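You operate a simulated robot arm through the tools that you are given. There is no shell and no other tool. Be economical: measure what you need, move in short steps, check, and stop when the job is done.

Carry out the task below with a simulated two-armed robot. There is one attempt and no reset: what you move stays moved.

TASK
On the table below the hopper, fold the striped cloth in half, so that its two long edges meet.

Only the result counts: the job must be done as asked and must still hold three seconds after the hand-in. Knocking over, shifting, dropping, spilling or breaking anything else fails it. Flat cloth is picked up by pressing the open fingertips on it (5 to 10 N) and closing them slowly along it; thin cloth reads only 2 to 8 mm in the jaws.

THE ROBOT
Two 7-joint arms with two-finger parallel grippers on one trunk, on a base that drives. Base frame: it is fixed to the floor where the robot stands at the start and does not move with it; the origin is under the middle of the robot, x ahead of it, y to its left, z up; the surface under the hand at the start is at about z = 850. Lengths are in mm, angles in degrees, forces in N, time in s.
The left shoulder is at the start at [78, 327, 1106], the right one opposite. With the tool pointing down near the work surface each hand reaches from about 460 to 920 mm from the robot's upright axis, wherever it stands, measured 20 degrees to its own side. Places, roughly: table below the hopper [600, -100, 800]. Payload 3.43 kg a hand.
Tool frame (each hand has its own): the origin (TCP) lies between the finger pads and is the grasp point; the fingertips stand 34 mm ahead of it; z points along the fingers, y is the line along which they close. Largest opening 128 mm; finger width 24, thickness 12; the body of the gripper, 48 by 130 mm, starts 96 mm behind the TCP.
Orientation is that of the tool frame in the base frame, as a unit quaternion [x, y, z, w]. With the fingers straight down and closing along the base's y, the tool's x points along the base's -x, its y along +y and its z along -z.

THE INTERFACE
- The arms move only by the tool move_arm. It takes "left_deltas", "right_deltas" or both (then of equal length, played together; a hand with none holds still); each is text: rows parted by semicolons, each of 7 numbers parted by spaces: the turn, a rotation vector about the tool's x, y, z in degrees, then the shift along the tool's x, y, z in mm, then the gripper command, from -1 (fully open) to 1 (shut), values between in proportion. In form: rx ry rz tx ty tz grip; .... A call has 1 to 10 rows; each row shifts and turns the commanded pose from where the row before left it, along the tool's axes as they then stand. Rows are played at 5 a second. More than 50 mm and 8.6 degrees between two rows, or a gripper value outside its range, and nothing of the call is played. Where a pose cannot be reached the arm comes as near as it can. A force on the tool above 40 N (or 10 N above the force at the start of the call, whichever is more), or a blocked arm, ends the call early, and 0.2 s more pass. Each finger travels about 153 mm/s and halts on what it meets, pressing with about 45 N; the grip force reading is that of the motor and also rises with nothing between the fingers. The clock runs only during rows and for 0.2 s after the last one: add rows that do not move to give the fingers time. It gives the time, the measured TCP pose, the force on the tool (base axes), the opening and the grip force at its end, in the units of the frame above (readings bear some noise), with the torque about the TCP (base axes, N m) and any sound that the robot's microphone picked up.
- Cameras (640 x 400 px; columns grow to the right, rows downward): "scene" is now at [133.5, 152.4, 1346.1]; the picture's right is [-0.49, -0.86, 0.12], its down [-0.66, 0.29, -0.69] and it looks along [0.56, -0.42, -0.71] (base axes); focal length 220 px, centre (320, 200). "left" rides on the left gripper at [76, 11, -160] in its tool frame; the picture's right is [-0.15, 0.99, 0.00], its down [-0.88, -0.13, -0.46] and it looks along [-0.45, -0.07, 0.89] (tool axes); focal length 234 px, centre (320, 200). "right" rides on the right gripper at [76, -11, -160] in its tool frame; the picture's right is [0.15, 0.99, 0.00], its down [-0.88, 0.13, -0.45] and it looks along [-0.45, 0.07, 0.89] (tool axes); focal length 234 px, centre (320, 200). There is no depth. A picture from a camera that has moved, and an enlarged one, comes with that camera's place and axes in the base frame and with its lens. The place of the scene camera against the robot may be out by one fixed shift of up to 12 mm in any direction.
- grab_frame(camera): a new picture of that camera. The clock stands still meanwhile.
- raise_lower(by): slides the trunk up (or, below 0, down) by that many mm; the arms and the scene camera ride with it, the base frame stays. It gives what a move gives, with no picture.
- steer(legs): drives the robot by 1 to 6 legs, each [ahead, left, turn to the left] in mm, mm and degrees, along the robot's own axes; the way and the turn of a leg run together, so that a leg with both is an arc; at most 1500 mm and 180 degrees a leg. The arms and the cameras ride along, it lands a little off, and it stops where it bumps. It gives what a move gives.
- turn_head(pan, tilt): turns the head with the scene camera to pan (to the left, within 86 degrees either way) and tilt (down, from -29 to 69), counted from straight ahead of the robot. It gives what a move gives.
- inspect(camera, box): a new picture of the part [left, top, right, bottom] of that camera's present view, enlarged. The clock stands still meanwhile.
- close_job(): hands the job in; it is judged then, once.

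Work in short steps. Places have to be worked out from the pictures, the camera data and where the tool is seen: move nearer, look again, correct. Check each grasp and each placing, and mend what went wrong. You have 120 turns and 108 pictures in all, those below and enlarged ones among them. Open the grippers and draw the arms clear of the work before you hand the job in, unless the task says otherwise; then end with one line.

The tools are called after "Request:" by a JSON object that holds its "fn" and its "kwargs". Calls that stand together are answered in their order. move_arm: Moves the arms, as the interface text tells. Its arguments: {"type":"object","properties":{"left_deltas":{"type":"string"},"right_deltas":{"type":"string"}},"required":[]} The other tools are called the same way: raise_lower (by) slides the trunk up or down; steer (legs) drives the base; turn_head (pan, tilt) turns the head that bears the scene camera; grab_frame (camera) takes a picture; inspect (camera, box) takes an enlarged picture of a part of a camera's view; close_job () hands the job in.

At the start:

```text
time: 0.0
left_position: [716.1, 297.1, 1081.1]
left_ee_rot: [-0.083, 0.996, -0.011, 0.008]
left_force: [0.5, 1.1, -0.4]
left_ft_torque: [0.02, 0.0, 0.02]
left_width: 128.1
left_grip_force: 0.0
right_position: [681.0, -237.7, 1004.0]
right_ee_rot: [-0.007, 1.0, -0.021, 0.008]
right_force: [-0.1, -0.3, 0.7]
right_ft_torque: [0.0, 0.0, 0.0]
right_width: 127.7
right_grip_force: 0.1
trunk travel left (down, up): [-600.0, 340.0]
robot x, y, heading: [30.7, 3.3, 4.0]
head pan, tilt: [-33.5, 50.6]
```

scene: 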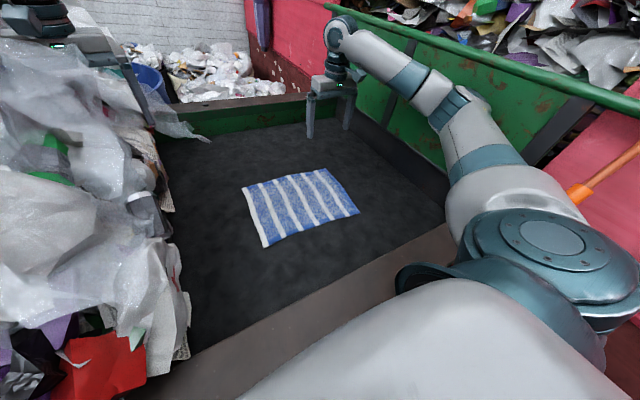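
right: 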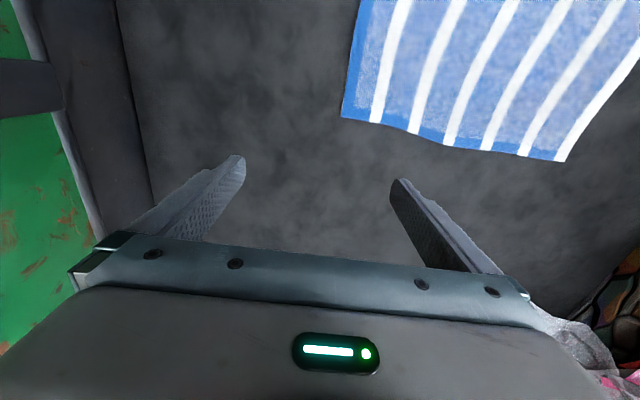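
left: 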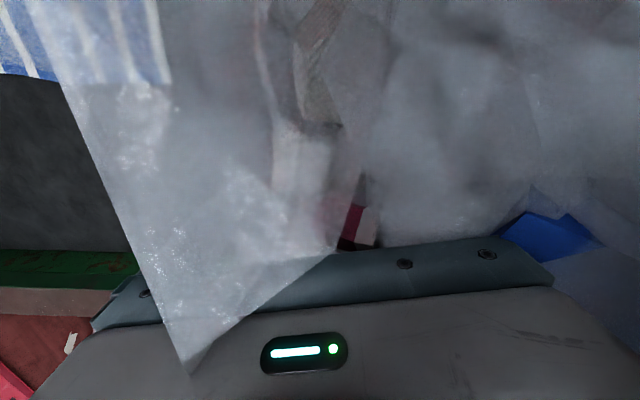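

The scene and right views agree on a cloth of about 300 mm along y (-222..80) by about 230 mm along x (420..648), at z≈855. So the long edges are the far and near ones. The left hand is close to a plastic heap, so I look at that side before moving.

Request:
{"fn": "turn_head", "kwargs": {"pan": 15, "tilt": 45}}

Request:
{"fn": "grab_frame", "kwargs": {"camera": "scene"}}

```text
time: 1.2
left_position: [704.1, 317.2, 1094.9]
left_ee_rot: [-0.174, 0.984, 0.041, 0.023]
left_force: [0.1, 1.8, -0.6]
left_ft_torque: [-0.16, -0.03, -0.01]
left_width: 127.9
left_grip_force: 0.1
right_position: [695.3, -292.0, 964.1]
right_ee_rot: [0.03, 0.999, 0.016, 0.013]
right_force: [-0.7, -0.7, -0.1]
right_ft_torque: [0.03, 0.02, 0.03]
right_width: 128.0
right_grip_force: 0.0
trunk travel left (down, up): [-600.0, 340.0]
robot x, y, heading: [47.1, 10.2, 7.8]
head pan, tilt: [15.0, 45.0]
```

```text
104 pictures are left
camera scene: at [121.1, 239.9, 1343.6], right [0.39, -0.91, 0.15], down [-0.62, -0.38, -0.68], along [0.68, 0.17, -0.71], focal length 220 px, centre (320, 200)
```

scene: 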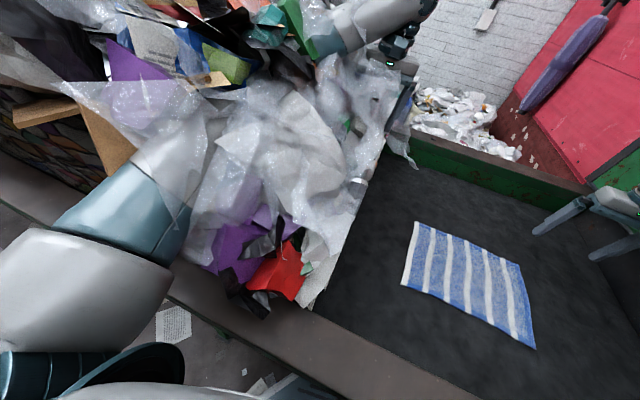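

The hands and base read differently from the start, although I only turned the head. I run still rows to see whether the robot is drifting.

Request:
{"fn": "move_arm", "kwargs": {"right_deltas": "0 0 0 0 0 0 -1;0 0 0 0 0 0 -1", "left_deltas": "0 0 0 0 0 0 -1;0 0 0 0 0 0 -1"}}

Request:
{"fn": "grab_frame", "kwargs": {"camera": "left"}}

```text
time: 1.5
left_position: [713.6, 309.4, 1102.8]
left_ee_rot: [-0.217, 0.969, 0.11, 0.05]
left_force: [0.4, 2.5, -0.8]
left_ft_torque: [-0.4, 0.12, 0.04]
left_width: 128.0
left_grip_force: 0.0
right_position: [699.8, -339.2, 907.1]
right_ee_rot: [0.053, 0.997, 0.057, 0.015]
right_force: [0.2, -0.7, -1.1]
right_ft_torque: [0.03, -0.02, 0.0]
right_width: 127.9
right_grip_force: 0.1
trunk travel left (down, up): [-600.0, 340.0]
robot x, y, heading: [49.7, 22.8, 9.5]
head pan, tilt: [15.0, 45.0]
stopped in row 1 (left hand): the arm was blocked; the commanded pose is now the measured one
```

```text
103 pictures are left
camera left: at [633.7, 252.0, 1249.9], right [-0.29, 0.93, 0.21], down [0.83, 0.14, 0.54], along [0.48, 0.33, -0.81], focal length 234 px, centre (320, 200)
```

left: 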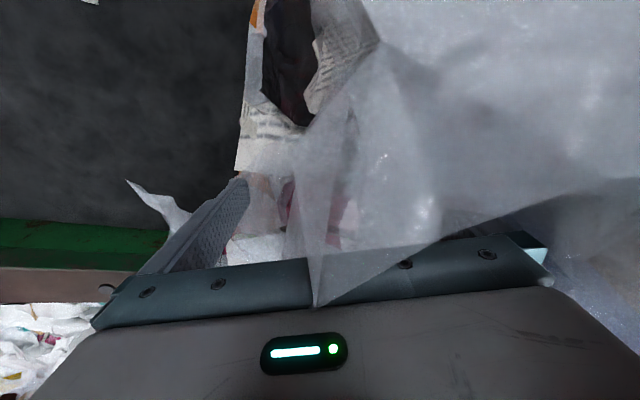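

The left arm is wedged in the heap and the contact is pushing the robot around. I raise the trunk to lift both arms clear.

Request:
{"fn": "raise_lower", "kwargs": {"by": 120}}

Request:
{"fn": "grab_frame", "kwargs": {"camera": "scene"}}

```text
time: 1.8
left_position: [715.4, 283.0, 1115.0]
left_ee_rot: [-0.191, 0.962, 0.171, 0.093]
left_force: [0.2, 3.4, 1.4]
left_ft_torque: [-0.35, -0.01, -0.03]
left_width: 128.0
left_grip_force: 0.0
right_position: [711.9, -341.4, 898.9]
right_ee_rot: [0.056, 0.989, 0.121, 0.07]
right_force: [44.4, -16.6, 233.3]
right_ft_torque: [-12.65, 0.43, 2.59]
right_width: 101.6
right_grip_force: 0.0
trunk travel left (down, up): [-602.0, 338.0]
robot x, y, heading: [43.9, 26.0, 9.0]
head pan, tilt: [15.0, 45.0]
stopped: the arm was blocked; the commanded pose is now the measured one
```

```text
102 pictures are left
camera scene: at [107.6, 271.8, 1351.5], right [0.4, -0.9, 0.17], down [-0.61, -0.4, -0.68], along [0.68, 0.17, -0.71], focal length 220 px, centre (320, 200)
```

scene: 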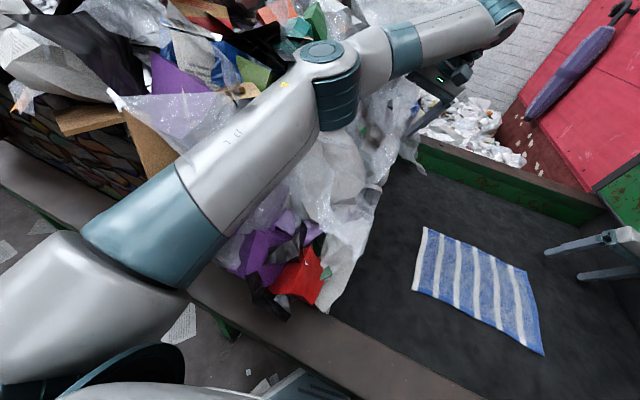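

The left arm came out of the heap, but the right hand has been pressed onto the table edge (233 N). I lift the right hand straight up and the left up and inward.

Request:
{"fn": "move_arm", "kwargs": {"right_deltas": "0 0 0 0 0 -20 -1;0 0 0 0 0 -30 -1;0 0 0 0 0 -30 -1;0 0 0 0 0 -30 -1", "left_deltas": "0 0 0 0 0 -20 -1;0 0 0 0 0 -30 -1;0 0 0 0 0 -30 -1;0 0 0 0 0 -30 -1"}}

Request:
{"fn": "grab_frame", "kwargs": {"camera": "scene"}}

```text
time: 2.1
left_position: [719.8, 257.9, 1102.1]
left_ee_rot: [-0.121, 0.952, 0.25, 0.129]
left_force: [0.4, 3.2, 1.9]
left_ft_torque: [-0.45, 0.13, -0.03]
left_width: 127.8
left_grip_force: 0.0
right_position: [710.1, -333.6, 909.5]
right_ee_rot: [0.052, 0.977, 0.176, 0.106]
right_force: [47.9, -149.3, 236.5]
right_ft_torque: [-22.63, -1.25, 4.14]
right_width: 128.1
right_grip_force: 0.2
trunk travel left (down, up): [-602.0, 338.0]
robot x, y, heading: [30.3, 13.1, 6.0]
head pan, tilt: [15.0, 45.0]
stopped in row 1 (left hand): the arm was blocked; the commanded pose is now the measured one
```

```text
101 pictures are left
camera scene: at [103.0, 306.2, 1347.3], right [0.36, -0.91, 0.2], down [-0.63, -0.39, -0.67], along [0.69, 0.11, -0.71], focal length 220 px, centre (320, 200)
```

scene: 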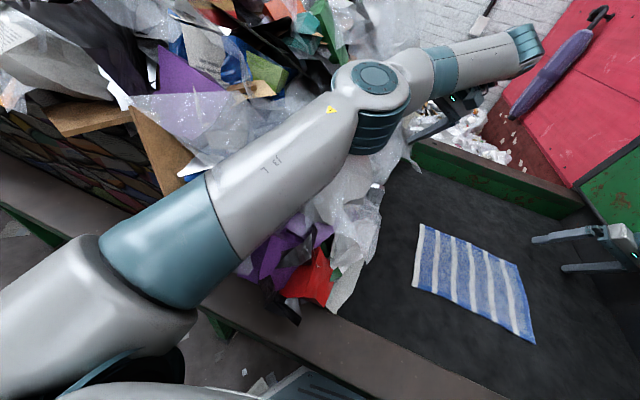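

The camera poses show the robot body tilted to its left (camera at y=306), while the right hand still presses on the table. I lift only the right hand, to take that load off.

Request:
{"fn": "move_arm", "kwargs": {"right_deltas": "0 0 0 0 0 -40 -1;0 0 0 0 0 -40 -1;0 0 0 0 0 -40 -1"}}

```text
time: 2.5
left_position: [741.1, 232.2, 1023.1]
left_ee_rot: [-0.057, 0.922, 0.353, 0.145]
left_force: [-0.7, -2.1, 1.6]
left_ft_torque: [0.04, 0.02, 0.05]
left_width: 127.9
left_grip_force: 0.0
right_position: [707.4, -279.6, 920.5]
right_ee_rot: [-0.016, 0.947, 0.297, 0.119]
right_force: [-13.8, -125.3, 183.8]
right_ft_torque: [-16.73, 0.17, -1.12]
right_width: 127.9
right_grip_force: 0.0
trunk travel left (down, up): [-602.0, 338.0]
robot x, y, heading: [-1.2, 19.9, 2.3]
head pan, tilt: [15.0, 45.0]
stopped in row 1 (left hand): the arm was blocked; the commanded pose is now the measured one
```

The left hand has dropped 80 mm and the right is still loaded. I check both views to learn how the body is moving.

Request:
{"fn": "grab_frame", "kwargs": {"camera": "scene"}}

Request:
{"fn": "grab_frame", "kwargs": {"camera": "right"}}

```text
100 pictures are left
camera scene: at [98.0, 285.7, 1344.7], right [0.3, -0.94, 0.18], down [-0.66, -0.34, -0.67], along [0.69, 0.08, -0.72], focal length 220 px, centre (320, 200)
```

scene: 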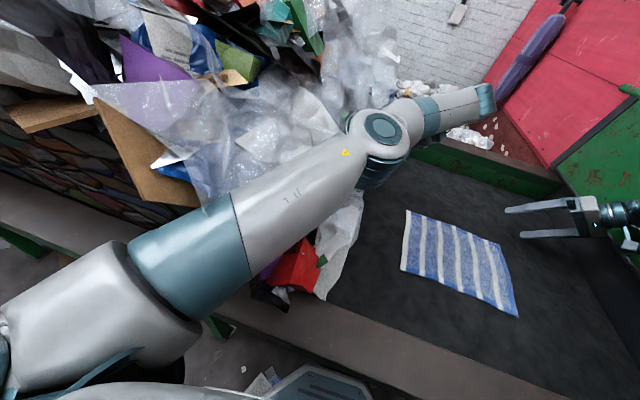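

```text
99 pictures are left
camera right: at [600.6, -374.8, 1022.9], right [-0.24, 0.82, 0.52], down [0.74, -0.19, 0.64], along [0.62, 0.54, -0.56], focal length 234 px, centre (320, 200)
```

right: 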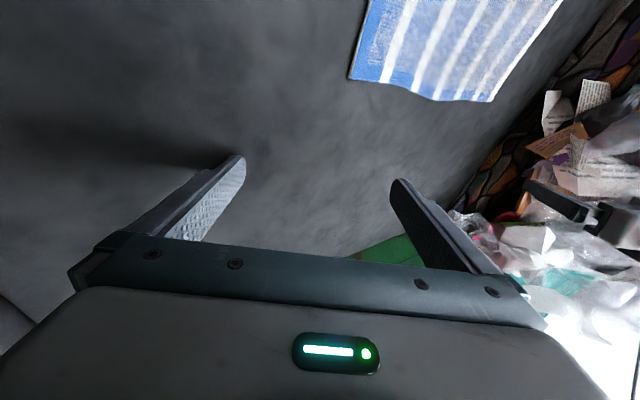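

The robot is now rocking back upright (camera y 306→286), and the heap looks unchanged. The right finger's lower tip is on the table at z≈857, so I move the right hand straight up in base axes.

Request:
{"fn": "move_arm", "kwargs": {"right_deltas": "0 0 0 -9 22 -32 -1;0 0 0 -9 22 -32 -1;0 0 0 -9 22 -32 -1"}}

```text
time: 2.8
left_position: [750.8, 249.7, 960.3]
left_ee_rot: [-0.034, 0.872, 0.477, 0.106]
left_force: [0.4, -10.6, -7.3]
left_ft_torque: [1.33, -0.09, 0.2]
left_width: 124.9
left_grip_force: 6.3
right_position: [731.6, -231.5, 913.7]
right_ee_rot: [-0.121, 0.898, 0.414, 0.093]
right_force: [-44.2, -298.3, 345.0]
right_ft_torque: [-23.18, -0.17, -3.35]
right_width: 90.1
right_grip_force: 0.0
trunk travel left (down, up): [-602.0, 338.0]
robot x, y, heading: [-3.4, 23.6, 3.2]
head pan, tilt: [15.0, 45.0]
stopped in row 1 (left hand): the arm was blocked; the commanded pose is now the measured one
```

Loads are growing and both hands are rolling the same way. I check the head camera pose before commanding anything more.

Request:
{"fn": "grab_frame", "kwargs": {"camera": "scene"}}

Request:
{"fn": "grab_frame", "kwargs": {"camera": "left"}}

```text
98 pictures are left
camera scene: at [98.4, 207.4, 1346.5], right [0.31, -0.94, 0.12], down [-0.66, -0.31, -0.69], along [0.69, 0.14, -0.71], focal length 220 px, centre (320, 200)
```

scene: 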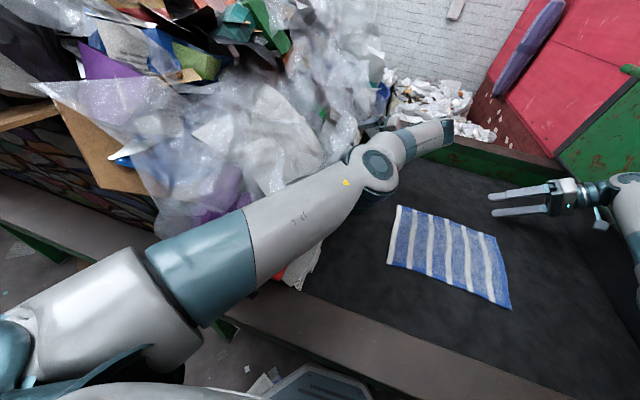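

```text
97 pictures are left
camera left: at [653.0, 124.9, 1036.4], right [-0.02, 0.53, 0.85], down [0.81, -0.49, 0.32], along [0.58, 0.69, -0.42], focal length 234 px, centre (320, 200)
```

left: 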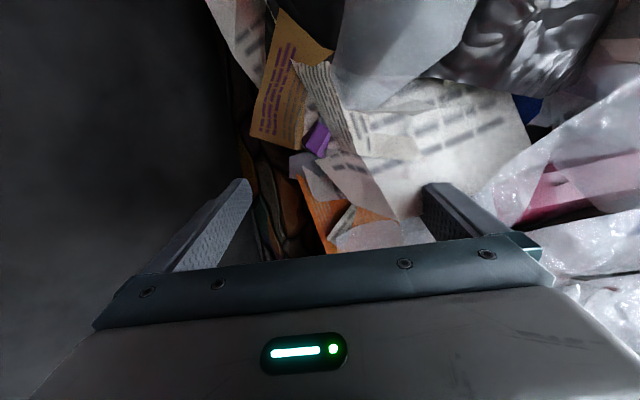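

The body is rocking back to the right, which drives the right hand down. I move both hands together: right straight up, left up and away from the heap.

Request:
{"fn": "move_arm", "kwargs": {"right_deltas": "0 0 0 -10.7 28.8 -25.7 -1;0 0 0 -10.7 28.8 -25.7 -1;0 0 0 -10.7 28.8 -25.7 -1", "left_deltas": "0 0 0 -8 8.5 -41 -1;0 0 0 -8 8.5 -41 -1;0 0 0 -8 8.5 -41 -1"}}

```text
time: 3.1
left_position: [698.7, 311.7, 981.0]
left_ee_rot: [-0.117, 0.832, 0.54, 0.055]
left_force: [32.4, -25.0, 47.0]
left_ft_torque: [-1.82, -2.76, -0.46]
left_width: 107.4
left_grip_force: 0.0
left hand out of reach, approached as far as the arm can: row 1
right_position: [759.5, -215.4, 908.8]
right_ee_rot: [-0.207, 0.856, 0.464, 0.089]
right_force: [-44.2, -180.8, 174.4]
right_ft_torque: [-9.1, 0.74, -1.82]
right_width: 74.4
right_grip_force: 0.2
trunk travel left (down, up): [-602.0, 338.0]
robot x, y, heading: [-17.0, 67.3, 11.5]
head pan, tilt: [15.0, 45.0]
stopped in row 1 (left hand): the arm was blocked; the commanded pose is now the measured one
```

The right load is falling but the base has turned to 11.5°. I look at the body pose again.

Request:
{"fn": "grab_frame", "kwargs": {"camera": "scene"}}

```text
96 pictures are left
camera scene: at [69.6, 116.8, 1349.9], right [0.45, -0.89, 0.02], down [-0.61, -0.32, -0.72], along [0.65, 0.31, -0.69], focal length 220 px, centre (320, 200)
```

scene: 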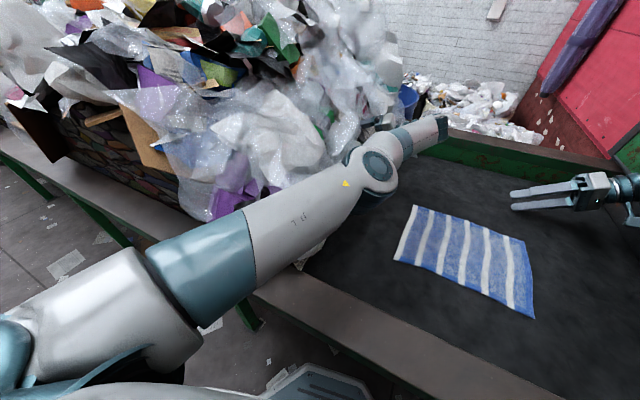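

The body is now nearly upright (camera right axis z≈0.02). I pull both hands up, the left also back and away from the heap, and rotate both wrists back towards straight down.

Request:
{"fn": "move_arm", "kwargs": {"right_deltas": "6 0 0 -13.8 30.3 -22 -1;6 0 0 -10 26 -28 -1;6 0 0 -8 22 -32 -1", "left_deltas": "6 0 0 24 12 -35 -1;6 0 0 24 12 -35 -1;6 0 0 24 12 -35 -1"}}

Request:
{"fn": "grab_frame", "kwargs": {"camera": "scene"}}

```text
time: 3.5
left_position: [700.9, 268.4, 980.3]
left_ee_rot: [-0.102, 0.856, 0.502, 0.067]
left_force: [10.5, -47.1, 38.4]
left_ft_torque: [-3.36, -0.45, -0.7]
left_width: 123.3
left_grip_force: 0.1
right_position: [777.8, -220.4, 894.5]
right_ee_rot: [-0.156, 0.874, 0.453, 0.078]
right_force: [-53.3, -17.8, 70.7]
right_ft_torque: [-0.09, 2.41, 0.6]
right_width: 35.4
right_grip_force: 0.1
trunk travel left (down, up): [-602.0, 338.0]
robot x, y, heading: [-8.8, 74.2, 12.9]
head pan, tilt: [15.0, 45.0]
stopped in row 1 (left hand): the arm was blocked; the commanded pose is now the measured one
```

```text
95 pictures are left
camera scene: at [82.1, 129.1, 1343.9], right [0.47, -0.88, 0.02], down [-0.61, -0.34, -0.72], along [0.64, 0.33, -0.69], focal length 220 px, centre (320, 200)
```

scene: 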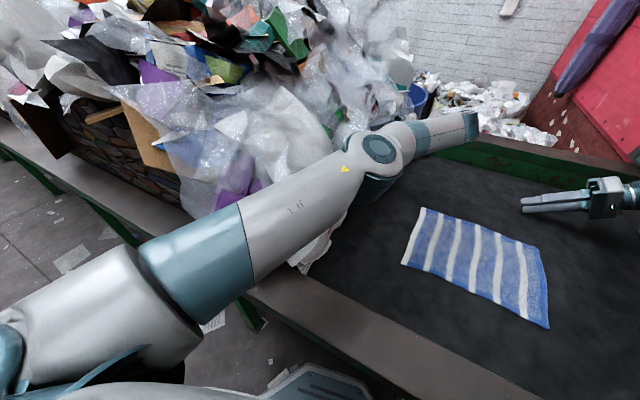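

The body now stays level and the forces are dropping. I continue: left straight back along its fingers, right straight up.

Request:
{"fn": "move_arm", "kwargs": {"right_deltas": "4 0 0 -11 31 -23 -1;4 0 0 -11 29 -25 -1;4 0 0 -10 27 -28 -1;4 0 0 -10 25 -30 -1", "left_deltas": "0 0 0 0 0 -40 -1;0 0 0 0 0 -40 -1;4 0 0 0 0 -30 -1;4 0 0 0 0 -20 -1"}}

```text
time: 4.5
left_position: [692.7, 218.0, 994.7]
left_ee_rot: [-0.085, 0.891, 0.441, 0.061]
left_force: [0.2, 0.2, 0.3]
left_ft_torque: [0.0, 0.0, 0.0]
left_width: 127.9
left_grip_force: 0.1
left hand out of reach, approached as far as the arm can: row 1, 2, 3
right_position: [800.8, -233.6, 1023.8]
right_ee_rot: [-0.126, 0.935, 0.321, 0.085]
right_force: [-1.0, 0.3, 0.7]
right_ft_torque: [0.05, 0.01, 0.01]
right_width: 128.1
right_grip_force: 0.1
trunk travel left (down, up): [-602.0, 338.0]
robot x, y, heading: [-6.3, 74.7, 13.5]
head pan, tilt: [15.0, 45.0]
```

Both hands are free and the robot is steady at (-6, 75), heading 13.5°. I look around before repositioning.

Request:
{"fn": "grab_frame", "kwargs": {"camera": "scene"}}

Request:
{"fn": "grab_frame", "kwargs": {"camera": "left"}}

Request:
{"fn": "grab_frame", "kwargs": {"camera": "right"}}

```text
94 pictures are left
camera scene: at [112.4, 120.7, 1342.2], right [0.47, -0.88, 0.0], down [-0.62, -0.33, -0.71], along [0.62, 0.33, -0.71], focal length 220 px, centre (320, 200)
```

scene: 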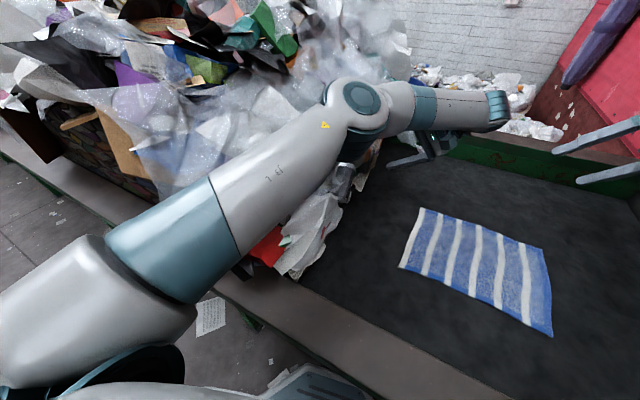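

```text
93 pictures are left
camera left: at [612.4, 90.7, 1086.4], right [-0.06, 0.6, 0.79], down [0.87, -0.35, 0.34], along [0.49, 0.71, -0.5], focal length 234 px, centre (320, 200)
```

left: 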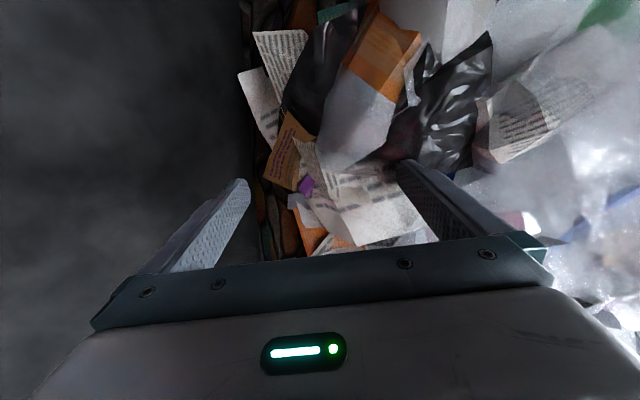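

```text
92 pictures are left
camera right: at [718.0, -353.9, 1123.0], right [-0.43, 0.73, 0.54], down [0.77, -0.03, 0.64], along [0.48, 0.69, -0.55], focal length 234 px, centre (320, 200)
```

right: 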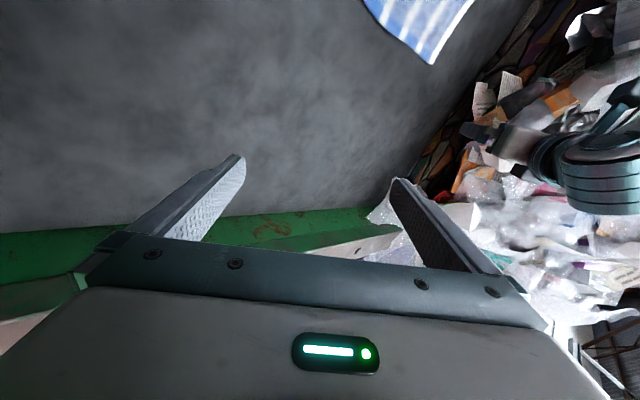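

The robot is level but the left elbow is just over the heap. I raise the trunk 150 mm to give the arms clearance before driving.

Request:
{"fn": "raise_lower", "kwargs": {"by": 150}}

```text
time: 6.2
left_position: [694.6, 218.2, 1144.6]
left_ee_rot: [-0.086, 0.891, 0.442, 0.062]
left_force: [-0.3, 0.0, -0.4]
left_ft_torque: [0.0, -0.03, -0.03]
left_width: 127.8
left_grip_force: 0.0
right_position: [801.2, -233.0, 1172.4]
right_ee_rot: [-0.126, 0.934, 0.322, 0.084]
right_force: [0.9, -0.2, 0.5]
right_ft_torque: [-0.01, 0.02, 0.0]
right_width: 128.2
right_grip_force: 0.0
trunk travel left (down, up): [-752.0, 188.0]
robot x, y, heading: [-7.2, 73.9, 13.2]
head pan, tilt: [15.0, 45.0]
```

Now I level both wrists while bringing both hands in over the table: left towards -y, right towards +y and back.

Request:
{"fn": "move_arm", "kwargs": {"left_deltas": "7.5 1.06 1.46 0 -14.5 -16.5 -1;7.5 1.06 1.46 0 -16.5 -14.5 -1;7.5 1.06 1.46 0 -18 -12 -1;7.5 1.06 1.46 0 -20 -10 -1;7.5 1.06 1.46 0 -21 -7 -1;7.5 1.06 1.46 0 -22 -4 -1;7.5 1.06 1.46 0 -22 -1 -1;0 0 0 0 0 0 -1", "right_deltas": "5.4 1.4 2.1 18 16 11 -1;5.4 1.4 2.1 18 17 10 -1;5.4 1.4 2.1 18 18 8 -1;5.4 1.4 2.1 18 19 6 -1;5.4 1.4 2.1 18 19 4 -1;5.4 1.4 2.1 18 20 3 -1;5.4 1.4 2.1 18 20 1 -1;0 0 0 0 0 0 -1"}}

Request:
{"fn": "grab_frame", "kwargs": {"camera": "scene"}}

```text
time: 8.0
left_position: [707.8, 62.4, 1133.3]
left_ee_rot: [0.0, 1.0, 0.0, -0.001]
left_force: [0.0, -0.6, -0.1]
left_ft_torque: [-0.02, 0.01, 0.01]
left_width: 128.0
left_grip_force: 0.1
right_position: [659.7, -111.1, 1163.6]
right_ee_rot: [-0.001, 1.0, 0.001, 0.002]
right_force: [-0.5, 0.4, 0.6]
right_ft_torque: [0.02, -0.01, 0.0]
right_width: 128.2
right_grip_force: 0.0
trunk travel left (down, up): [-752.0, 188.0]
robot x, y, heading: [-7.4, 74.5, 13.1]
head pan, tilt: [15.0, 45.0]
```

```text
91 pictures are left
camera scene: at [114.0, 119.2, 1492.4], right [0.47, -0.88, 0.0], down [-0.62, -0.33, -0.71], along [0.62, 0.33, -0.71], focal length 220 px, centre (320, 200)
```

scene: 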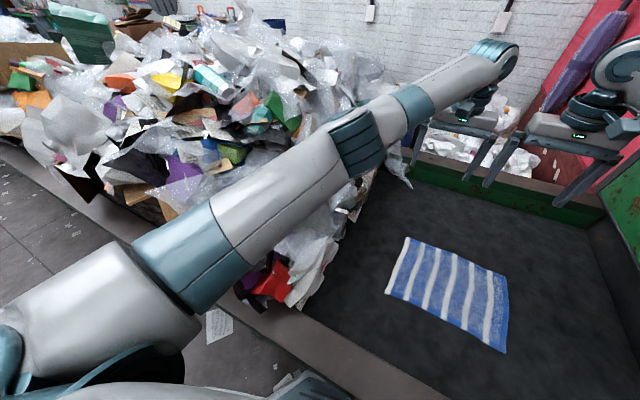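

Wrists are level. Before driving I look to the right rear for obstacles.

Request:
{"fn": "turn_head", "kwargs": {"pan": -86, "tilt": 35}}

Request:
{"fn": "grab_frame", "kwargs": {"camera": "scene"}}

Request:
{"fn": "turn_head", "kwargs": {"pan": 86, "tilt": 35}}

Request:
{"fn": "grab_frame", "kwargs": {"camera": "scene"}}

```text
time: 9.8
left_position: [707.9, 65.6, 1133.4]
left_ee_rot: [0.0, 1.0, 0.0, -0.001]
left_force: [0.6, -0.2, 0.1]
left_ft_torque: [-0.02, 0.0, 0.0]
left_width: 127.7
left_grip_force: 0.0
right_position: [658.9, -111.4, 1161.6]
right_ee_rot: [-0.001, 1.0, -0.001, 0.002]
right_force: [-0.7, -0.9, 0.0]
right_ft_torque: [0.02, -0.02, -0.02]
right_width: 127.9
right_grip_force: 0.0
trunk travel left (down, up): [-752.0, 188.0]
robot x, y, heading: [-9.5, 75.0, 13.0]
head pan, tilt: [-85.9, 35.0]
```

```text
90 pictures are left
camera scene: at [67.9, -2.1, 1507.2], right [-0.96, -0.29, 0.0], down [-0.17, 0.55, -0.82], along [0.24, -0.78, -0.57], focal length 220 px, centre (320, 200)
```

scene: 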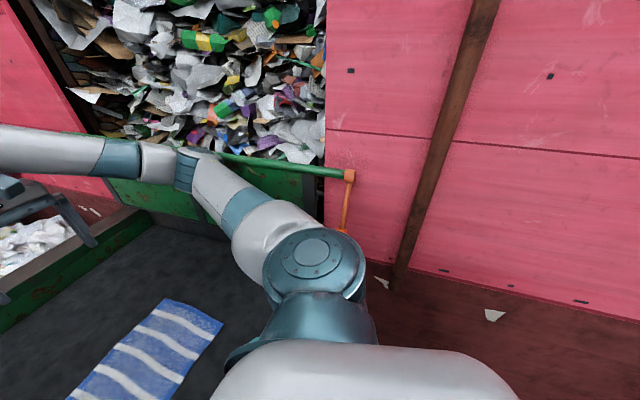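

```text
time: 12.4
left_position: [707.3, 64.7, 1133.8]
left_ee_rot: [0.0, 1.0, 0.0, -0.001]
left_force: [1.2, -0.6, -0.4]
left_ft_torque: [0.0, 0.02, 0.02]
left_width: 128.0
left_grip_force: 0.1
right_position: [659.6, -110.2, 1163.4]
right_ee_rot: [-0.001, 1.0, 0.0, 0.001]
right_force: [0.6, 0.7, 0.8]
right_ft_torque: [0.02, -0.02, -0.01]
right_width: 128.1
right_grip_force: 0.0
trunk travel left (down, up): [-752.0, 188.0]
robot x, y, heading: [-6.5, 74.1, 13.0]
head pan, tilt: [85.9, 35.0]
```

```text
89 pictures are left
camera scene: at [28.3, 169.1, 1507.2], right [0.99, 0.16, 0.0], down [0.09, -0.57, -0.82], along [-0.13, 0.81, -0.57], focal length 220 px, centre (320, 200)
```

scene: 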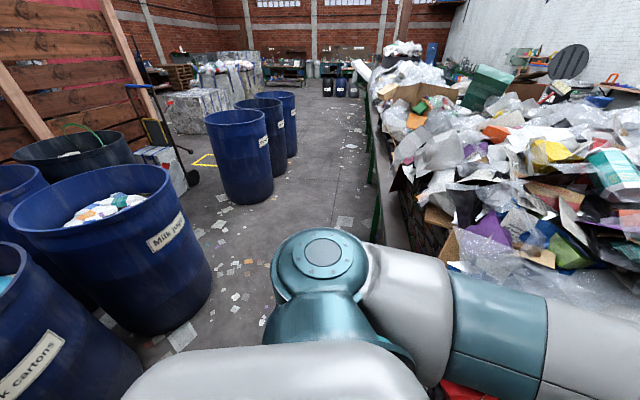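

Barrels are roughly 600 mm behind and the hopper wall is far enough to the right (y≈-560 at table height). I back out about 90 mm, shift right slightly, then square up.

Request:
{"fn": "steer", "kwargs": {"legs": [[-90, -36, 0], [0, 0, -13]]}}

Request:
{"fn": "turn_head", "kwargs": {"pan": -8, "tilt": 55}}

Request:
{"fn": "grab_frame", "kwargs": {"camera": "scene"}}

```text
time: 13.7
left_position: [624.7, 24.7, 1135.4]
left_ee_rot: [-0.006, 1.0, -0.003, 0.001]
left_force: [-0.3, 0.5, 1.1]
left_ft_torque: [-0.01, -0.02, -0.02]
left_width: 128.0
left_grip_force: 0.0
right_position: [577.9, -143.0, 1169.9]
right_ee_rot: [-0.014, 1.0, -0.003, 0.006]
right_force: [-0.1, 0.0, 0.2]
right_ft_torque: [0.02, -0.03, 0.02]
right_width: 127.7
right_grip_force: 0.0
trunk travel left (down, up): [-752.0, 188.0]
robot x, y, heading: [-90.6, 21.0, 13.7]
head pan, tilt: [85.9, 35.0]
stopped in leg 1: the robot was blocked; the commanded pose is now the measured one
```

```text
time: 15.4
left_position: [625.9, 26.8, 1134.9]
left_ee_rot: [-0.005, 1.0, -0.005, 0.001]
left_force: [-0.4, -0.1, 0.3]
left_ft_torque: [0.0, 0.01, -0.02]
left_width: 127.9
left_grip_force: 0.0
right_position: [580.4, -144.0, 1166.2]
right_ee_rot: [-0.011, 1.0, -0.004, 0.004]
right_force: [-0.5, 0.1, 0.8]
right_ft_torque: [-0.01, -0.03, 0.0]
right_width: 127.7
right_grip_force: 0.1
trunk travel left (down, up): [-752.0, 188.0]
robot x, y, heading: [-89.2, 21.1, 13.3]
head pan, tilt: [-8.0, 55.0]
```

```text
88 pictures are left
camera scene: at [30.7, 47.1, 1478.9], right [0.1, -1.0, 0.01], down [-0.81, -0.08, -0.57], along [0.57, 0.05, -0.82], focal length 220 px, centre (320, 200)
```

scene: 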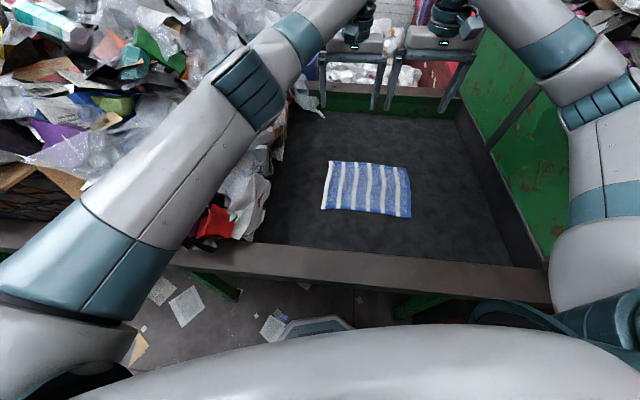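

The base stands at (-89, 21), heading 13°, and everything is in reach from there, so I leave it. The cloth is unmoved: far edge x≈651, near edge x≈428, y from -230 to 70. I lower both hands above the far corners with the jaws at 40 mm and look from the hand cameras.

Request:
{"fn": "move_arm", "kwargs": {"left_deltas": "0 0 0 -3 2 30 0.37;0 0 0 -3 2 30 0.37;0 0 0 -4 2 30 0.37;0 0 0 -4 2 30 0.37;0 0 0 0 0 30 0.37;0 0 0 0 0 20 0.37", "right_deltas": "0 0 0 -10 -10 35 0.37;0 0 0 -10 -10 35 0.37;0 0 0 -10 -10 35 0.37;0 0 0 -10 -10 35 0.37;0 0 0 -10 -10 35 0.37;0 0 0 -7 -6 25 0.37"}}

Request:
{"fn": "grab_frame", "kwargs": {"camera": "left"}}

Request:
{"fn": "grab_frame", "kwargs": {"camera": "right"}}

Request:
{"fn": "grab_frame", "kwargs": {"camera": "scene"}}

```text
time: 17.0
left_position: [637.7, 52.7, 966.8]
left_ee_rot: [-0.016, 1.0, -0.006, 0.002]
left_force: [0.0, -0.4, 0.0]
left_ft_torque: [0.07, -0.06, 0.04]
left_width: 40.0
left_grip_force: 0.1
right_position: [642.1, -174.4, 971.5]
right_ee_rot: [-0.027, 1.0, -0.002, 0.008]
right_force: [0.3, 1.2, 1.5]
right_ft_torque: [-0.02, -0.02, 0.02]
right_width: 40.3
right_grip_force: 0.0
trunk travel left (down, up): [-752.0, 188.0]
robot x, y, heading: [-84.9, 21.1, 14.9]
head pan, tilt: [-8.0, 55.0]
stopped in row 6 (left hand): the arm was blocked; the commanded pose is now the measured one
```

```text
87 pictures are left
camera left: at [562.3, 64.8, 1125.9], right [0.11, 0.99, -0.01], down [0.88, -0.1, 0.46], along [0.46, -0.06, -0.89], focal length 234 px, centre (320, 200)
```

left: 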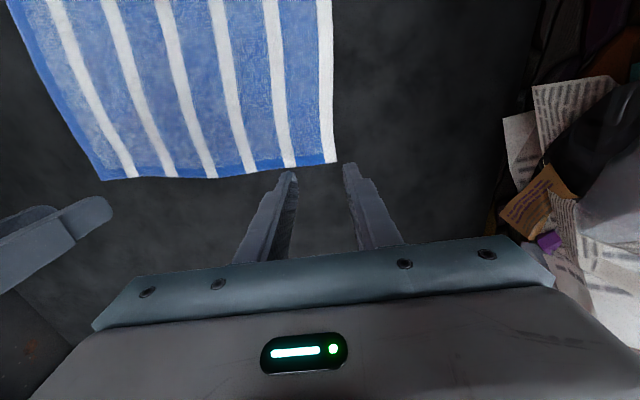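

```text
86 pictures are left
camera right: at [564.7, -187.8, 1129.7], right [-0.2, 0.98, -0.01], down [0.87, 0.18, 0.47], along [0.46, 0.09, -0.88], focal length 234 px, centre (320, 200)
```

right: 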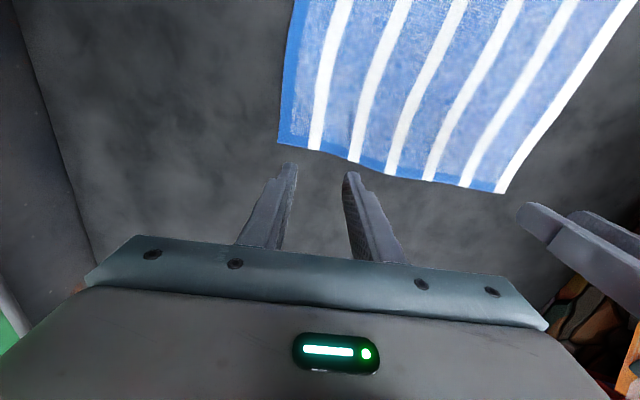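

```text
85 pictures are left
camera scene: at [25.6, 55.9, 1478.8], right [0.12, -0.99, 0.01], down [-0.81, -0.1, -0.58], along [0.57, 0.06, -0.82], focal length 220 px, centre (320, 200)
```

scene: 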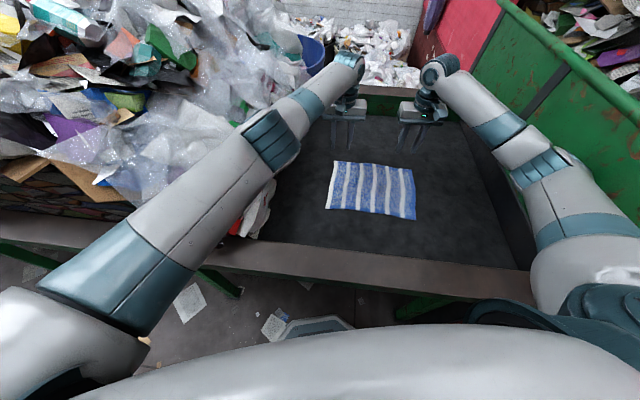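

The left arm was stopped near the heap again, probably by its elbow. I raise the trunk 150 mm so the elbow rides higher, then turn the robot square to the table, which also moves the elbow away from the heap.

Request:
{"fn": "raise_lower", "kwargs": {"by": 150}}

Request:
{"fn": "steer", "kwargs": {"legs": [[0, 0, -14]]}}

Request:
{"fn": "grab_frame", "kwargs": {"camera": "scene"}}

```text
time: 18.7
left_position: [641.4, 33.3, 1114.4]
left_ee_rot: [-0.012, 1.0, 0.0, 0.0]
left_force: [0.2, 0.1, 0.0]
left_ft_torque: [0.02, 0.03, -0.03]
left_width: 40.4
left_grip_force: 0.1
right_position: [644.9, -197.9, 1115.2]
right_ee_rot: [-0.018, 1.0, 0.001, 0.003]
right_force: [0.1, 0.8, -0.5]
right_ft_torque: [-0.01, 0.0, 0.0]
right_width: 39.9
right_grip_force: 0.1
trunk travel left (down, up): [-902.0, 38.0]
robot x, y, heading: [-87.9, 20.3, 14.3]
head pan, tilt: [-8.0, 55.0]
```

```text
time: 19.5
left_position: [642.1, 27.5, 1113.3]
left_ee_rot: [-0.005, 1.0, -0.001, -0.001]
left_force: [-0.1, 0.5, 0.4]
left_ft_torque: [0.03, -0.03, -0.01]
left_width: 40.3
left_grip_force: 0.1
right_position: [642.4, -199.7, 1117.8]
right_ee_rot: [-0.016, 1.0, 0.004, 0.006]
right_force: [0.5, 0.1, -0.7]
right_ft_torque: [0.01, -0.01, 0.02]
right_width: 40.3
right_grip_force: 0.1
trunk travel left (down, up): [-902.0, 38.0]
robot x, y, heading: [-90.3, 21.5, 13.6]
head pan, tilt: [-8.0, 55.0]
stopped in leg 1: the robot was blocked; the commanded pose is now the measured one
```

```text
84 pictures are left
camera scene: at [32.5, 38.1, 1629.0], right [0.1, -1.0, 0.0], down [-0.82, -0.08, -0.57], along [0.57, 0.05, -0.82], focal length 220 px, centre (320, 200)
```

scene: 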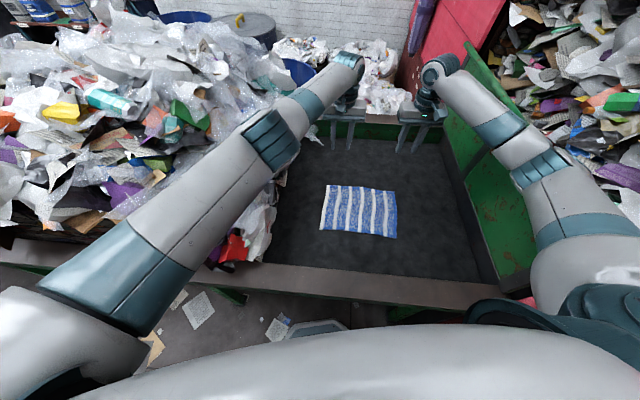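

Turning is blocked by something near the base, so I stay at this heading. With the trunk higher I lower the hands again in small steps and watch for contact.

Request:
{"fn": "move_arm", "kwargs": {"left_deltas": "0 0 0 0 2 25 0.37;0 0 0 0 2 25 0.37;0 0 0 0 2 25 0.37;0 0 0 0 0 25 0.37;0 0 0 0 0 25 0.37;0 0 0 0 0 25 0.37;0 0 0 0 0 0 0.37", "right_deltas": "0 0 0 0 1 25 0.37;0 0 0 0 1 25 0.37;0 0 0 0 0 25 0.37;0 0 0 0 0 25 0.37;0 0 0 0 0 25 0.37;0 0 0 0 0 25 0.37;0 0 0 0 0 0 0.37"}}

Request:
{"fn": "grab_frame", "kwargs": {"camera": "scene"}}

```text
time: 21.1
left_position: [627.4, 35.9, 987.7]
left_ee_rot: [-0.004, 1.0, -0.001, 0.001]
left_force: [0.2, -0.3, -0.4]
left_ft_torque: [-0.01, -0.01, -0.03]
left_width: 40.2
left_grip_force: 0.1
left hand out of reach, approached as far as the arm can: row 3, 4, 5, 6
right_position: [644.1, -201.4, 964.3]
right_ee_rot: [-0.014, 1.0, 0.003, 0.006]
right_force: [-0.3, 0.0, 0.6]
right_ft_torque: [-0.02, 0.03, 0.0]
right_width: 40.3
right_grip_force: 0.1
trunk travel left (down, up): [-902.0, 38.0]
robot x, y, heading: [-85.4, 19.7, 13.7]
head pan, tilt: [-8.0, 55.0]
```

```text
83 pictures are left
camera scene: at [32.7, 35.9, 1628.9], right [0.1, -1.0, 0.0], down [-0.82, -0.08, -0.57], along [0.57, 0.05, -0.82], focal length 220 px, centre (320, 200)
```

scene: 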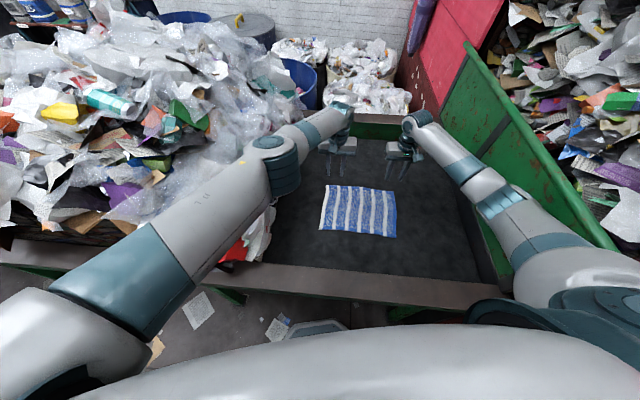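

The left arm now runs out of reach at z=988. I move the base a little ahead and right, which brings both hands closer and takes the left elbow further from the heap.

Request:
{"fn": "steer", "kwargs": {"legs": [[40, -60, 0]]}}

Request:
{"fn": "grab_frame", "kwargs": {"camera": "scene"}}

```text
time: 22.0
left_position: [646.7, 23.0, 987.8]
left_ee_rot: [-0.006, 1.0, -0.003, 0.0]
left_force: [0.5, 0.1, 0.6]
left_ft_torque: [0.05, -0.03, 0.03]
left_width: 40.2
left_grip_force: 0.0
right_position: [662.9, -204.5, 964.1]
right_ee_rot: [-0.021, 1.0, 0.006, 0.005]
right_force: [-0.8, 0.3, -0.2]
right_ft_torque: [0.0, 0.0, 0.01]
right_width: 40.4
right_grip_force: 0.1
trunk travel left (down, up): [-902.0, 38.0]
robot x, y, heading: [-66.5, 0.7, 13.9]
head pan, tilt: [-8.0, 55.0]
stopped in leg 1: the robot was blocked; the commanded pose is now the measured one
```

```text
82 pictures are left
camera scene: at [51.5, 23.2, 1629.0], right [0.1, -0.99, 0.0], down [-0.81, -0.08, -0.57], along [0.57, 0.06, -0.82], focal length 220 px, centre (320, 200)
```

scene: 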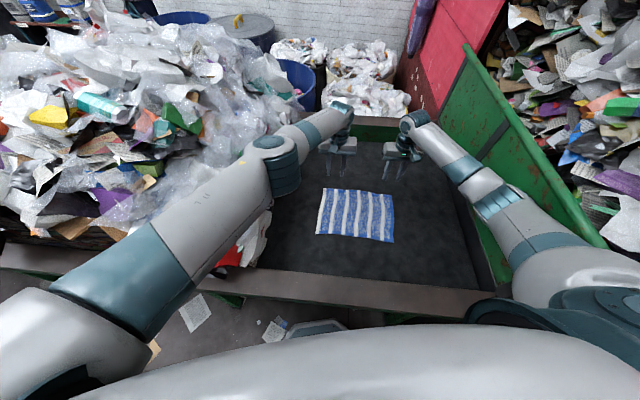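

Blocked again after 20 mm to the right, so I look at the right side for what it is touching.

Request:
{"fn": "turn_head", "kwargs": {"pan": -80, "tilt": 60}}

Request:
{"fn": "grab_frame", "kwargs": {"camera": "scene"}}

```text
time: 23.4
left_position: [647.1, 23.6, 987.5]
left_ee_rot: [-0.004, 1.0, -0.003, -0.001]
left_force: [0.0, 0.7, 0.0]
left_ft_torque: [-0.01, 0.0, 0.05]
left_width: 40.4
left_grip_force: 0.1
right_position: [662.9, -205.0, 963.1]
right_ee_rot: [-0.02, 1.0, 0.005, 0.004]
right_force: [0.4, 0.5, -0.2]
right_ft_torque: [0.02, 0.0, 0.01]
right_width: 40.5
right_grip_force: 0.0
trunk travel left (down, up): [-902.0, 38.0]
robot x, y, heading: [-68.3, 4.6, 13.4]
head pan, tilt: [-80.0, 60.0]
```

```text
81 pictures are left
camera scene: at [8.4, -43.1, 1623.0], right [-0.92, -0.4, 0.0], down [-0.35, 0.79, -0.5], along [0.2, -0.46, -0.86], focal length 220 px, centre (320, 200)
```

scene: 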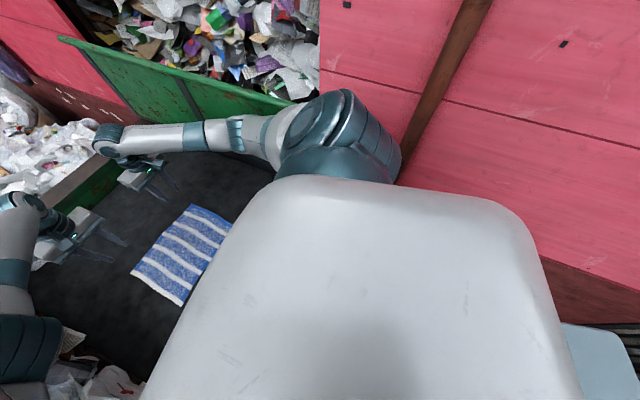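

What blocks the base on the right isn't visible, so I stay here. I lower the trunk 70 mm to give the left arm reach, after raising the right hand 70 mm so it stays off the table.

Request:
{"fn": "move_arm", "kwargs": {"right_deltas": "0 0 0 6 2 -35 0.37;0 0 0 6 0 -35 0.37;0 0 0 0 0 0 0.37"}}

Request:
{"fn": "raise_lower", "kwargs": {"by": -70}}

Request:
{"fn": "turn_head", "kwargs": {"pan": 0, "tilt": 55}}

Request:
{"fn": "grab_frame", "kwargs": {"camera": "scene"}}

```text
time: 24.2
left_position: [645.0, 32.2, 987.9]
left_ee_rot: [-0.005, 1.0, -0.006, 0.001]
left_force: [-0.4, -0.1, 0.4]
left_ft_torque: [0.01, 0.01, 0.02]
left_width: 40.4
left_grip_force: 0.0
right_position: [646.7, -193.8, 1036.4]
right_ee_rot: [-0.022, 1.0, 0.004, 0.003]
right_force: [-0.2, -0.5, 0.1]
right_ft_torque: [-0.02, 0.0, -0.02]
right_width: 40.2
right_grip_force: 0.0
trunk travel left (down, up): [-902.0, 38.0]
robot x, y, heading: [-68.7, 5.2, 13.6]
head pan, tilt: [-80.0, 60.0]
```

```text
time: 25.3
left_position: [644.8, 32.4, 920.3]
left_ee_rot: [-0.006, 1.0, -0.009, 0.002]
left_force: [0.9, 0.0, 0.0]
left_ft_torque: [-0.01, 0.0, 0.0]
left_width: 40.3
left_grip_force: 0.0
right_position: [645.6, -195.8, 971.0]
right_ee_rot: [-0.02, 1.0, 0.0, 0.007]
right_force: [-0.3, 0.0, 0.8]
right_ft_torque: [-0.02, 0.03, -0.01]
right_width: 40.4
right_grip_force: 0.1
trunk travel left (down, up): [-832.0, 108.0]
robot x, y, heading: [-70.3, 3.6, 13.7]
head pan, tilt: [-80.0, 60.0]
```

```text
time: 26.8
left_position: [644.3, 32.1, 919.3]
left_ee_rot: [-0.006, 1.0, -0.009, 0.001]
left_force: [-0.9, -0.6, 0.1]
left_ft_torque: [0.01, 0.02, -0.01]
left_width: 40.4
left_grip_force: 0.0
right_position: [646.8, -194.5, 969.3]
right_ee_rot: [-0.02, 1.0, 0.0, 0.005]
right_force: [0.3, -0.1, -0.5]
right_ft_torque: [0.03, 0.01, 0.0]
right_width: 40.2
right_grip_force: 0.0
trunk travel left (down, up): [-832.0, 108.0]
robot x, y, heading: [-70.3, 3.0, 13.6]
head pan, tilt: [0.0, 55.0]
```

```text
80 pictures are left
camera scene: at [45.3, 49.7, 1558.8], right [0.24, -0.97, 0.02], down [-0.79, -0.2, -0.57], along [0.56, 0.12, -0.82], focal length 220 px, centre (320, 200)
```

scene: 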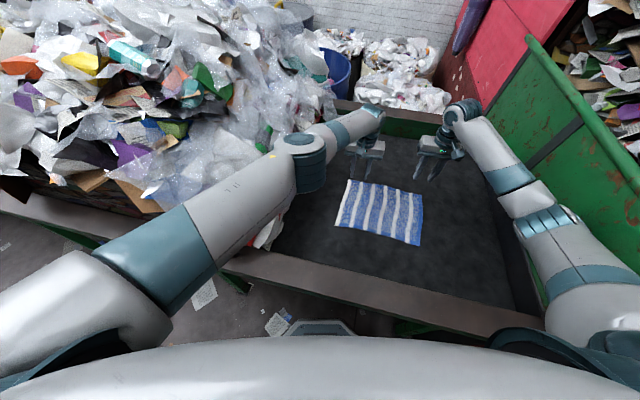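

No contact this time, and the left hand is at z=919 over the corner. I check the exact corner positions with the hand cameras.

Request:
{"fn": "grab_frame", "kwargs": {"camera": "left"}}

Request:
{"fn": "grab_frame", "kwargs": {"camera": "right"}}

```text
79 pictures are left
camera left: at [568.2, 46.7, 1078.9], right [0.14, 0.99, -0.02], down [0.88, -0.11, 0.46], along [0.46, -0.08, -0.89], focal length 234 px, centre (320, 200)
```

left: 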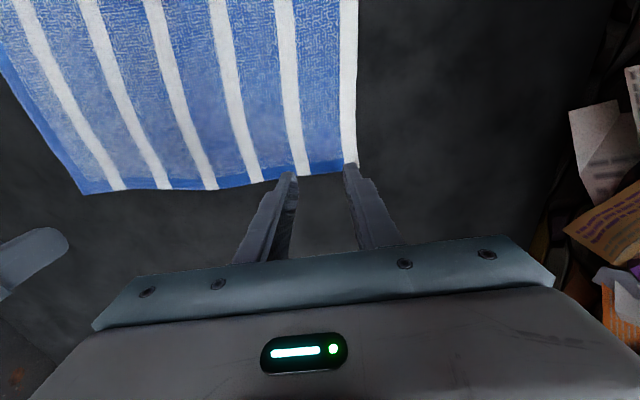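

```text
78 pictures are left
camera right: at [569.5, -208.6, 1128.2], right [-0.19, 0.98, 0.0], down [0.87, 0.17, 0.47], along [0.46, 0.09, -0.89], focal length 234 px, centre (320, 200)
```

right: 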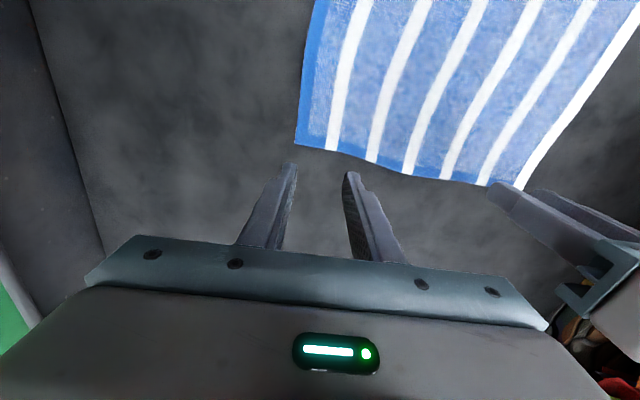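

The corners are at about (651, 70) on the left and (647, -224) on the right. I move to pinch points just inside the edge (left 637,40; right 634,-194), jaws at 30 mm, tips just above the cloth.

Request:
{"fn": "move_arm", "kwargs": {"left_deltas": "0 0 0 4 4 0 0.53;0 0 0 3 4 8 0.53;0 0 0 0 0 8 0.53;0 0 0 0 0 8 0.53;0 0 0 0 0 0 0.53", "right_deltas": "0 0 0 6 0 20 0.53;0 0 0 7 0 20 0.53;0 0 0 0 0 20 0.53;0 0 0 0 0 12 0.53;0 0 0 0 0 0 0.53"}}

Request:
{"fn": "grab_frame", "kwargs": {"camera": "left"}}

Request:
{"fn": "grab_frame", "kwargs": {"camera": "right"}}

```text
time: 28.0
left_position: [640.8, 33.9, 893.6]
left_ee_rot: [-0.006, 1.0, -0.007, 0.0]
left_force: [0.6, 0.1, 0.0]
left_ft_torque: [-0.02, 0.02, 0.03]
left_width: 30.0
left_grip_force: 0.0
right_position: [639.3, -201.6, 894.1]
right_ee_rot: [-0.019, 1.0, 0.002, 0.004]
right_force: [0.0, 0.3, 0.4]
right_ft_torque: [-0.01, 0.02, 0.0]
right_width: 29.8
right_grip_force: 0.1
trunk travel left (down, up): [-832.0, 108.0]
robot x, y, heading: [-67.7, 1.0, 13.9]
head pan, tilt: [0.0, 55.0]
```

```text
77 pictures are left
camera left: at [565.0, 48.2, 1052.9], right [0.14, 0.99, -0.01], down [0.88, -0.12, 0.46], along [0.45, -0.07, -0.89], focal length 234 px, centre (320, 200)
```

left: 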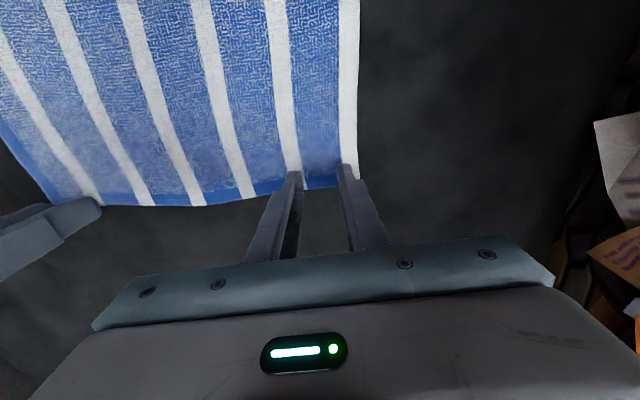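

```text
76 pictures are left
camera right: at [562.0, -215.9, 1052.5], right [-0.18, 0.98, 0.0], down [0.87, 0.16, 0.46], along [0.45, 0.09, -0.89], focal length 234 px, centre (320, 200)
```

right: 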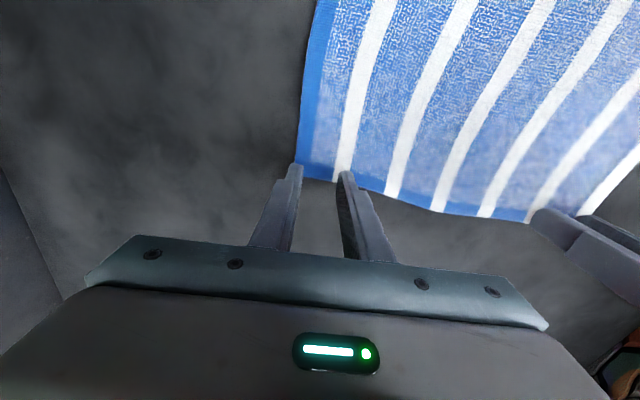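

The tips are just above the cloth. The right outer finger is on the very side edge, so I shift it 8 mm inward, then lower both in small steps to press.

Request:
{"fn": "move_arm", "kwargs": {"left_deltas": "0 0 0 2 -2 2 0.53;0 0 0 0 0 2 0.53;0 0 0 0 0 2 0.53;0 0 0 0 0 0 0.53", "right_deltas": "0 0 0 3 8 2 0.53;0 0 0 0 0 2 0.53;0 0 0 0 0 2 0.53;0 0 0 0 0 0 0.53"}}

```text
time: 29.0
left_position: [637.2, 28.1, 888.5]
left_ee_rot: [-0.005, 1.0, -0.002, 0.001]
left_force: [0.7, 2.2, 3.0]
left_ft_torque: [0.09, -0.02, -0.04]
left_width: 30.2
left_grip_force: 0.0
right_position: [632.8, -200.3, 888.5]
right_ee_rot: [-0.018, 1.0, 0.004, 0.005]
right_force: [-0.3, -0.1, 0.8]
right_ft_torque: [0.02, -0.01, -0.03]
right_width: 29.7
right_grip_force: 0.0
trunk travel left (down, up): [-832.0, 108.0]
robot x, y, heading: [-69.4, 4.7, 13.5]
head pan, tilt: [0.0, 55.0]
```

Contact starts at z≈888 (left 3 N). I press slightly more, right also 6 mm inward.

Request:
{"fn": "move_arm", "kwargs": {"left_deltas": "0 0 0 0 3 1.5 0.53;0 0 0 0 0 0 0.53", "right_deltas": "0 0 0 0 6 0 0.53;0 0 0 0 0 3 0.53"}}

Request:
{"fn": "grab_frame", "kwargs": {"camera": "right"}}

Request:
{"fn": "grab_frame", "kwargs": {"camera": "left"}}

```text
time: 29.6
left_position: [635.5, 26.5, 887.3]
left_ee_rot: [-0.004, 1.0, -0.001, 0.002]
left_force: [3.0, 4.2, 7.6]
left_ft_torque: [0.17, -0.15, -0.02]
left_width: 29.7
left_grip_force: 0.0
right_position: [633.7, -199.1, 886.9]
right_ee_rot: [-0.017, 1.0, 0.006, 0.007]
right_force: [0.1, -7.0, 18.5]
right_ft_torque: [-0.41, 0.05, 0.03]
right_width: 30.4
right_grip_force: 0.2
trunk travel left (down, up): [-832.0, 108.0]
robot x, y, heading: [-68.4, 5.2, 13.7]
head pan, tilt: [0.0, 55.0]
```

```text
75 pictures are left
camera right: at [555.3, -214.2, 1044.7], right [-0.18, 0.98, 0.01], down [0.87, 0.15, 0.47], along [0.46, 0.09, -0.88], focal length 234 px, centre (320, 200)
```

right: 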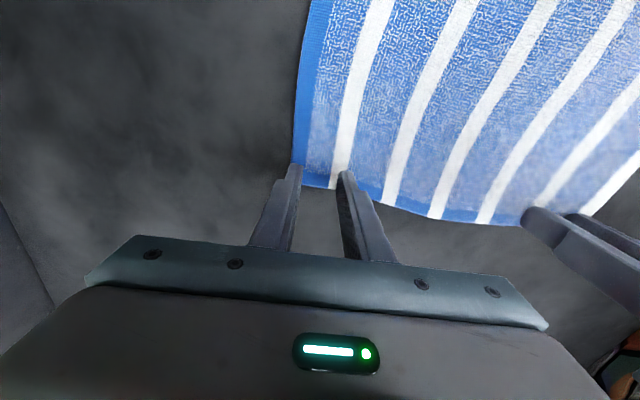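

```text
74 pictures are left
camera left: at [560.1, 39.2, 1047.4], right [0.14, 0.99, 0.0], down [0.88, -0.12, 0.46], along [0.45, -0.06, -0.89], focal length 234 px, centre (320, 200)
```

left: 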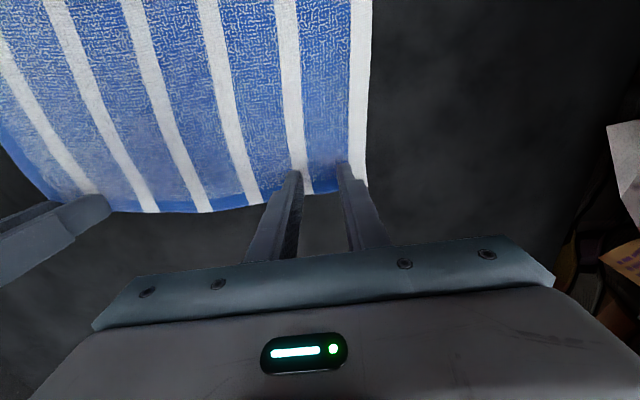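

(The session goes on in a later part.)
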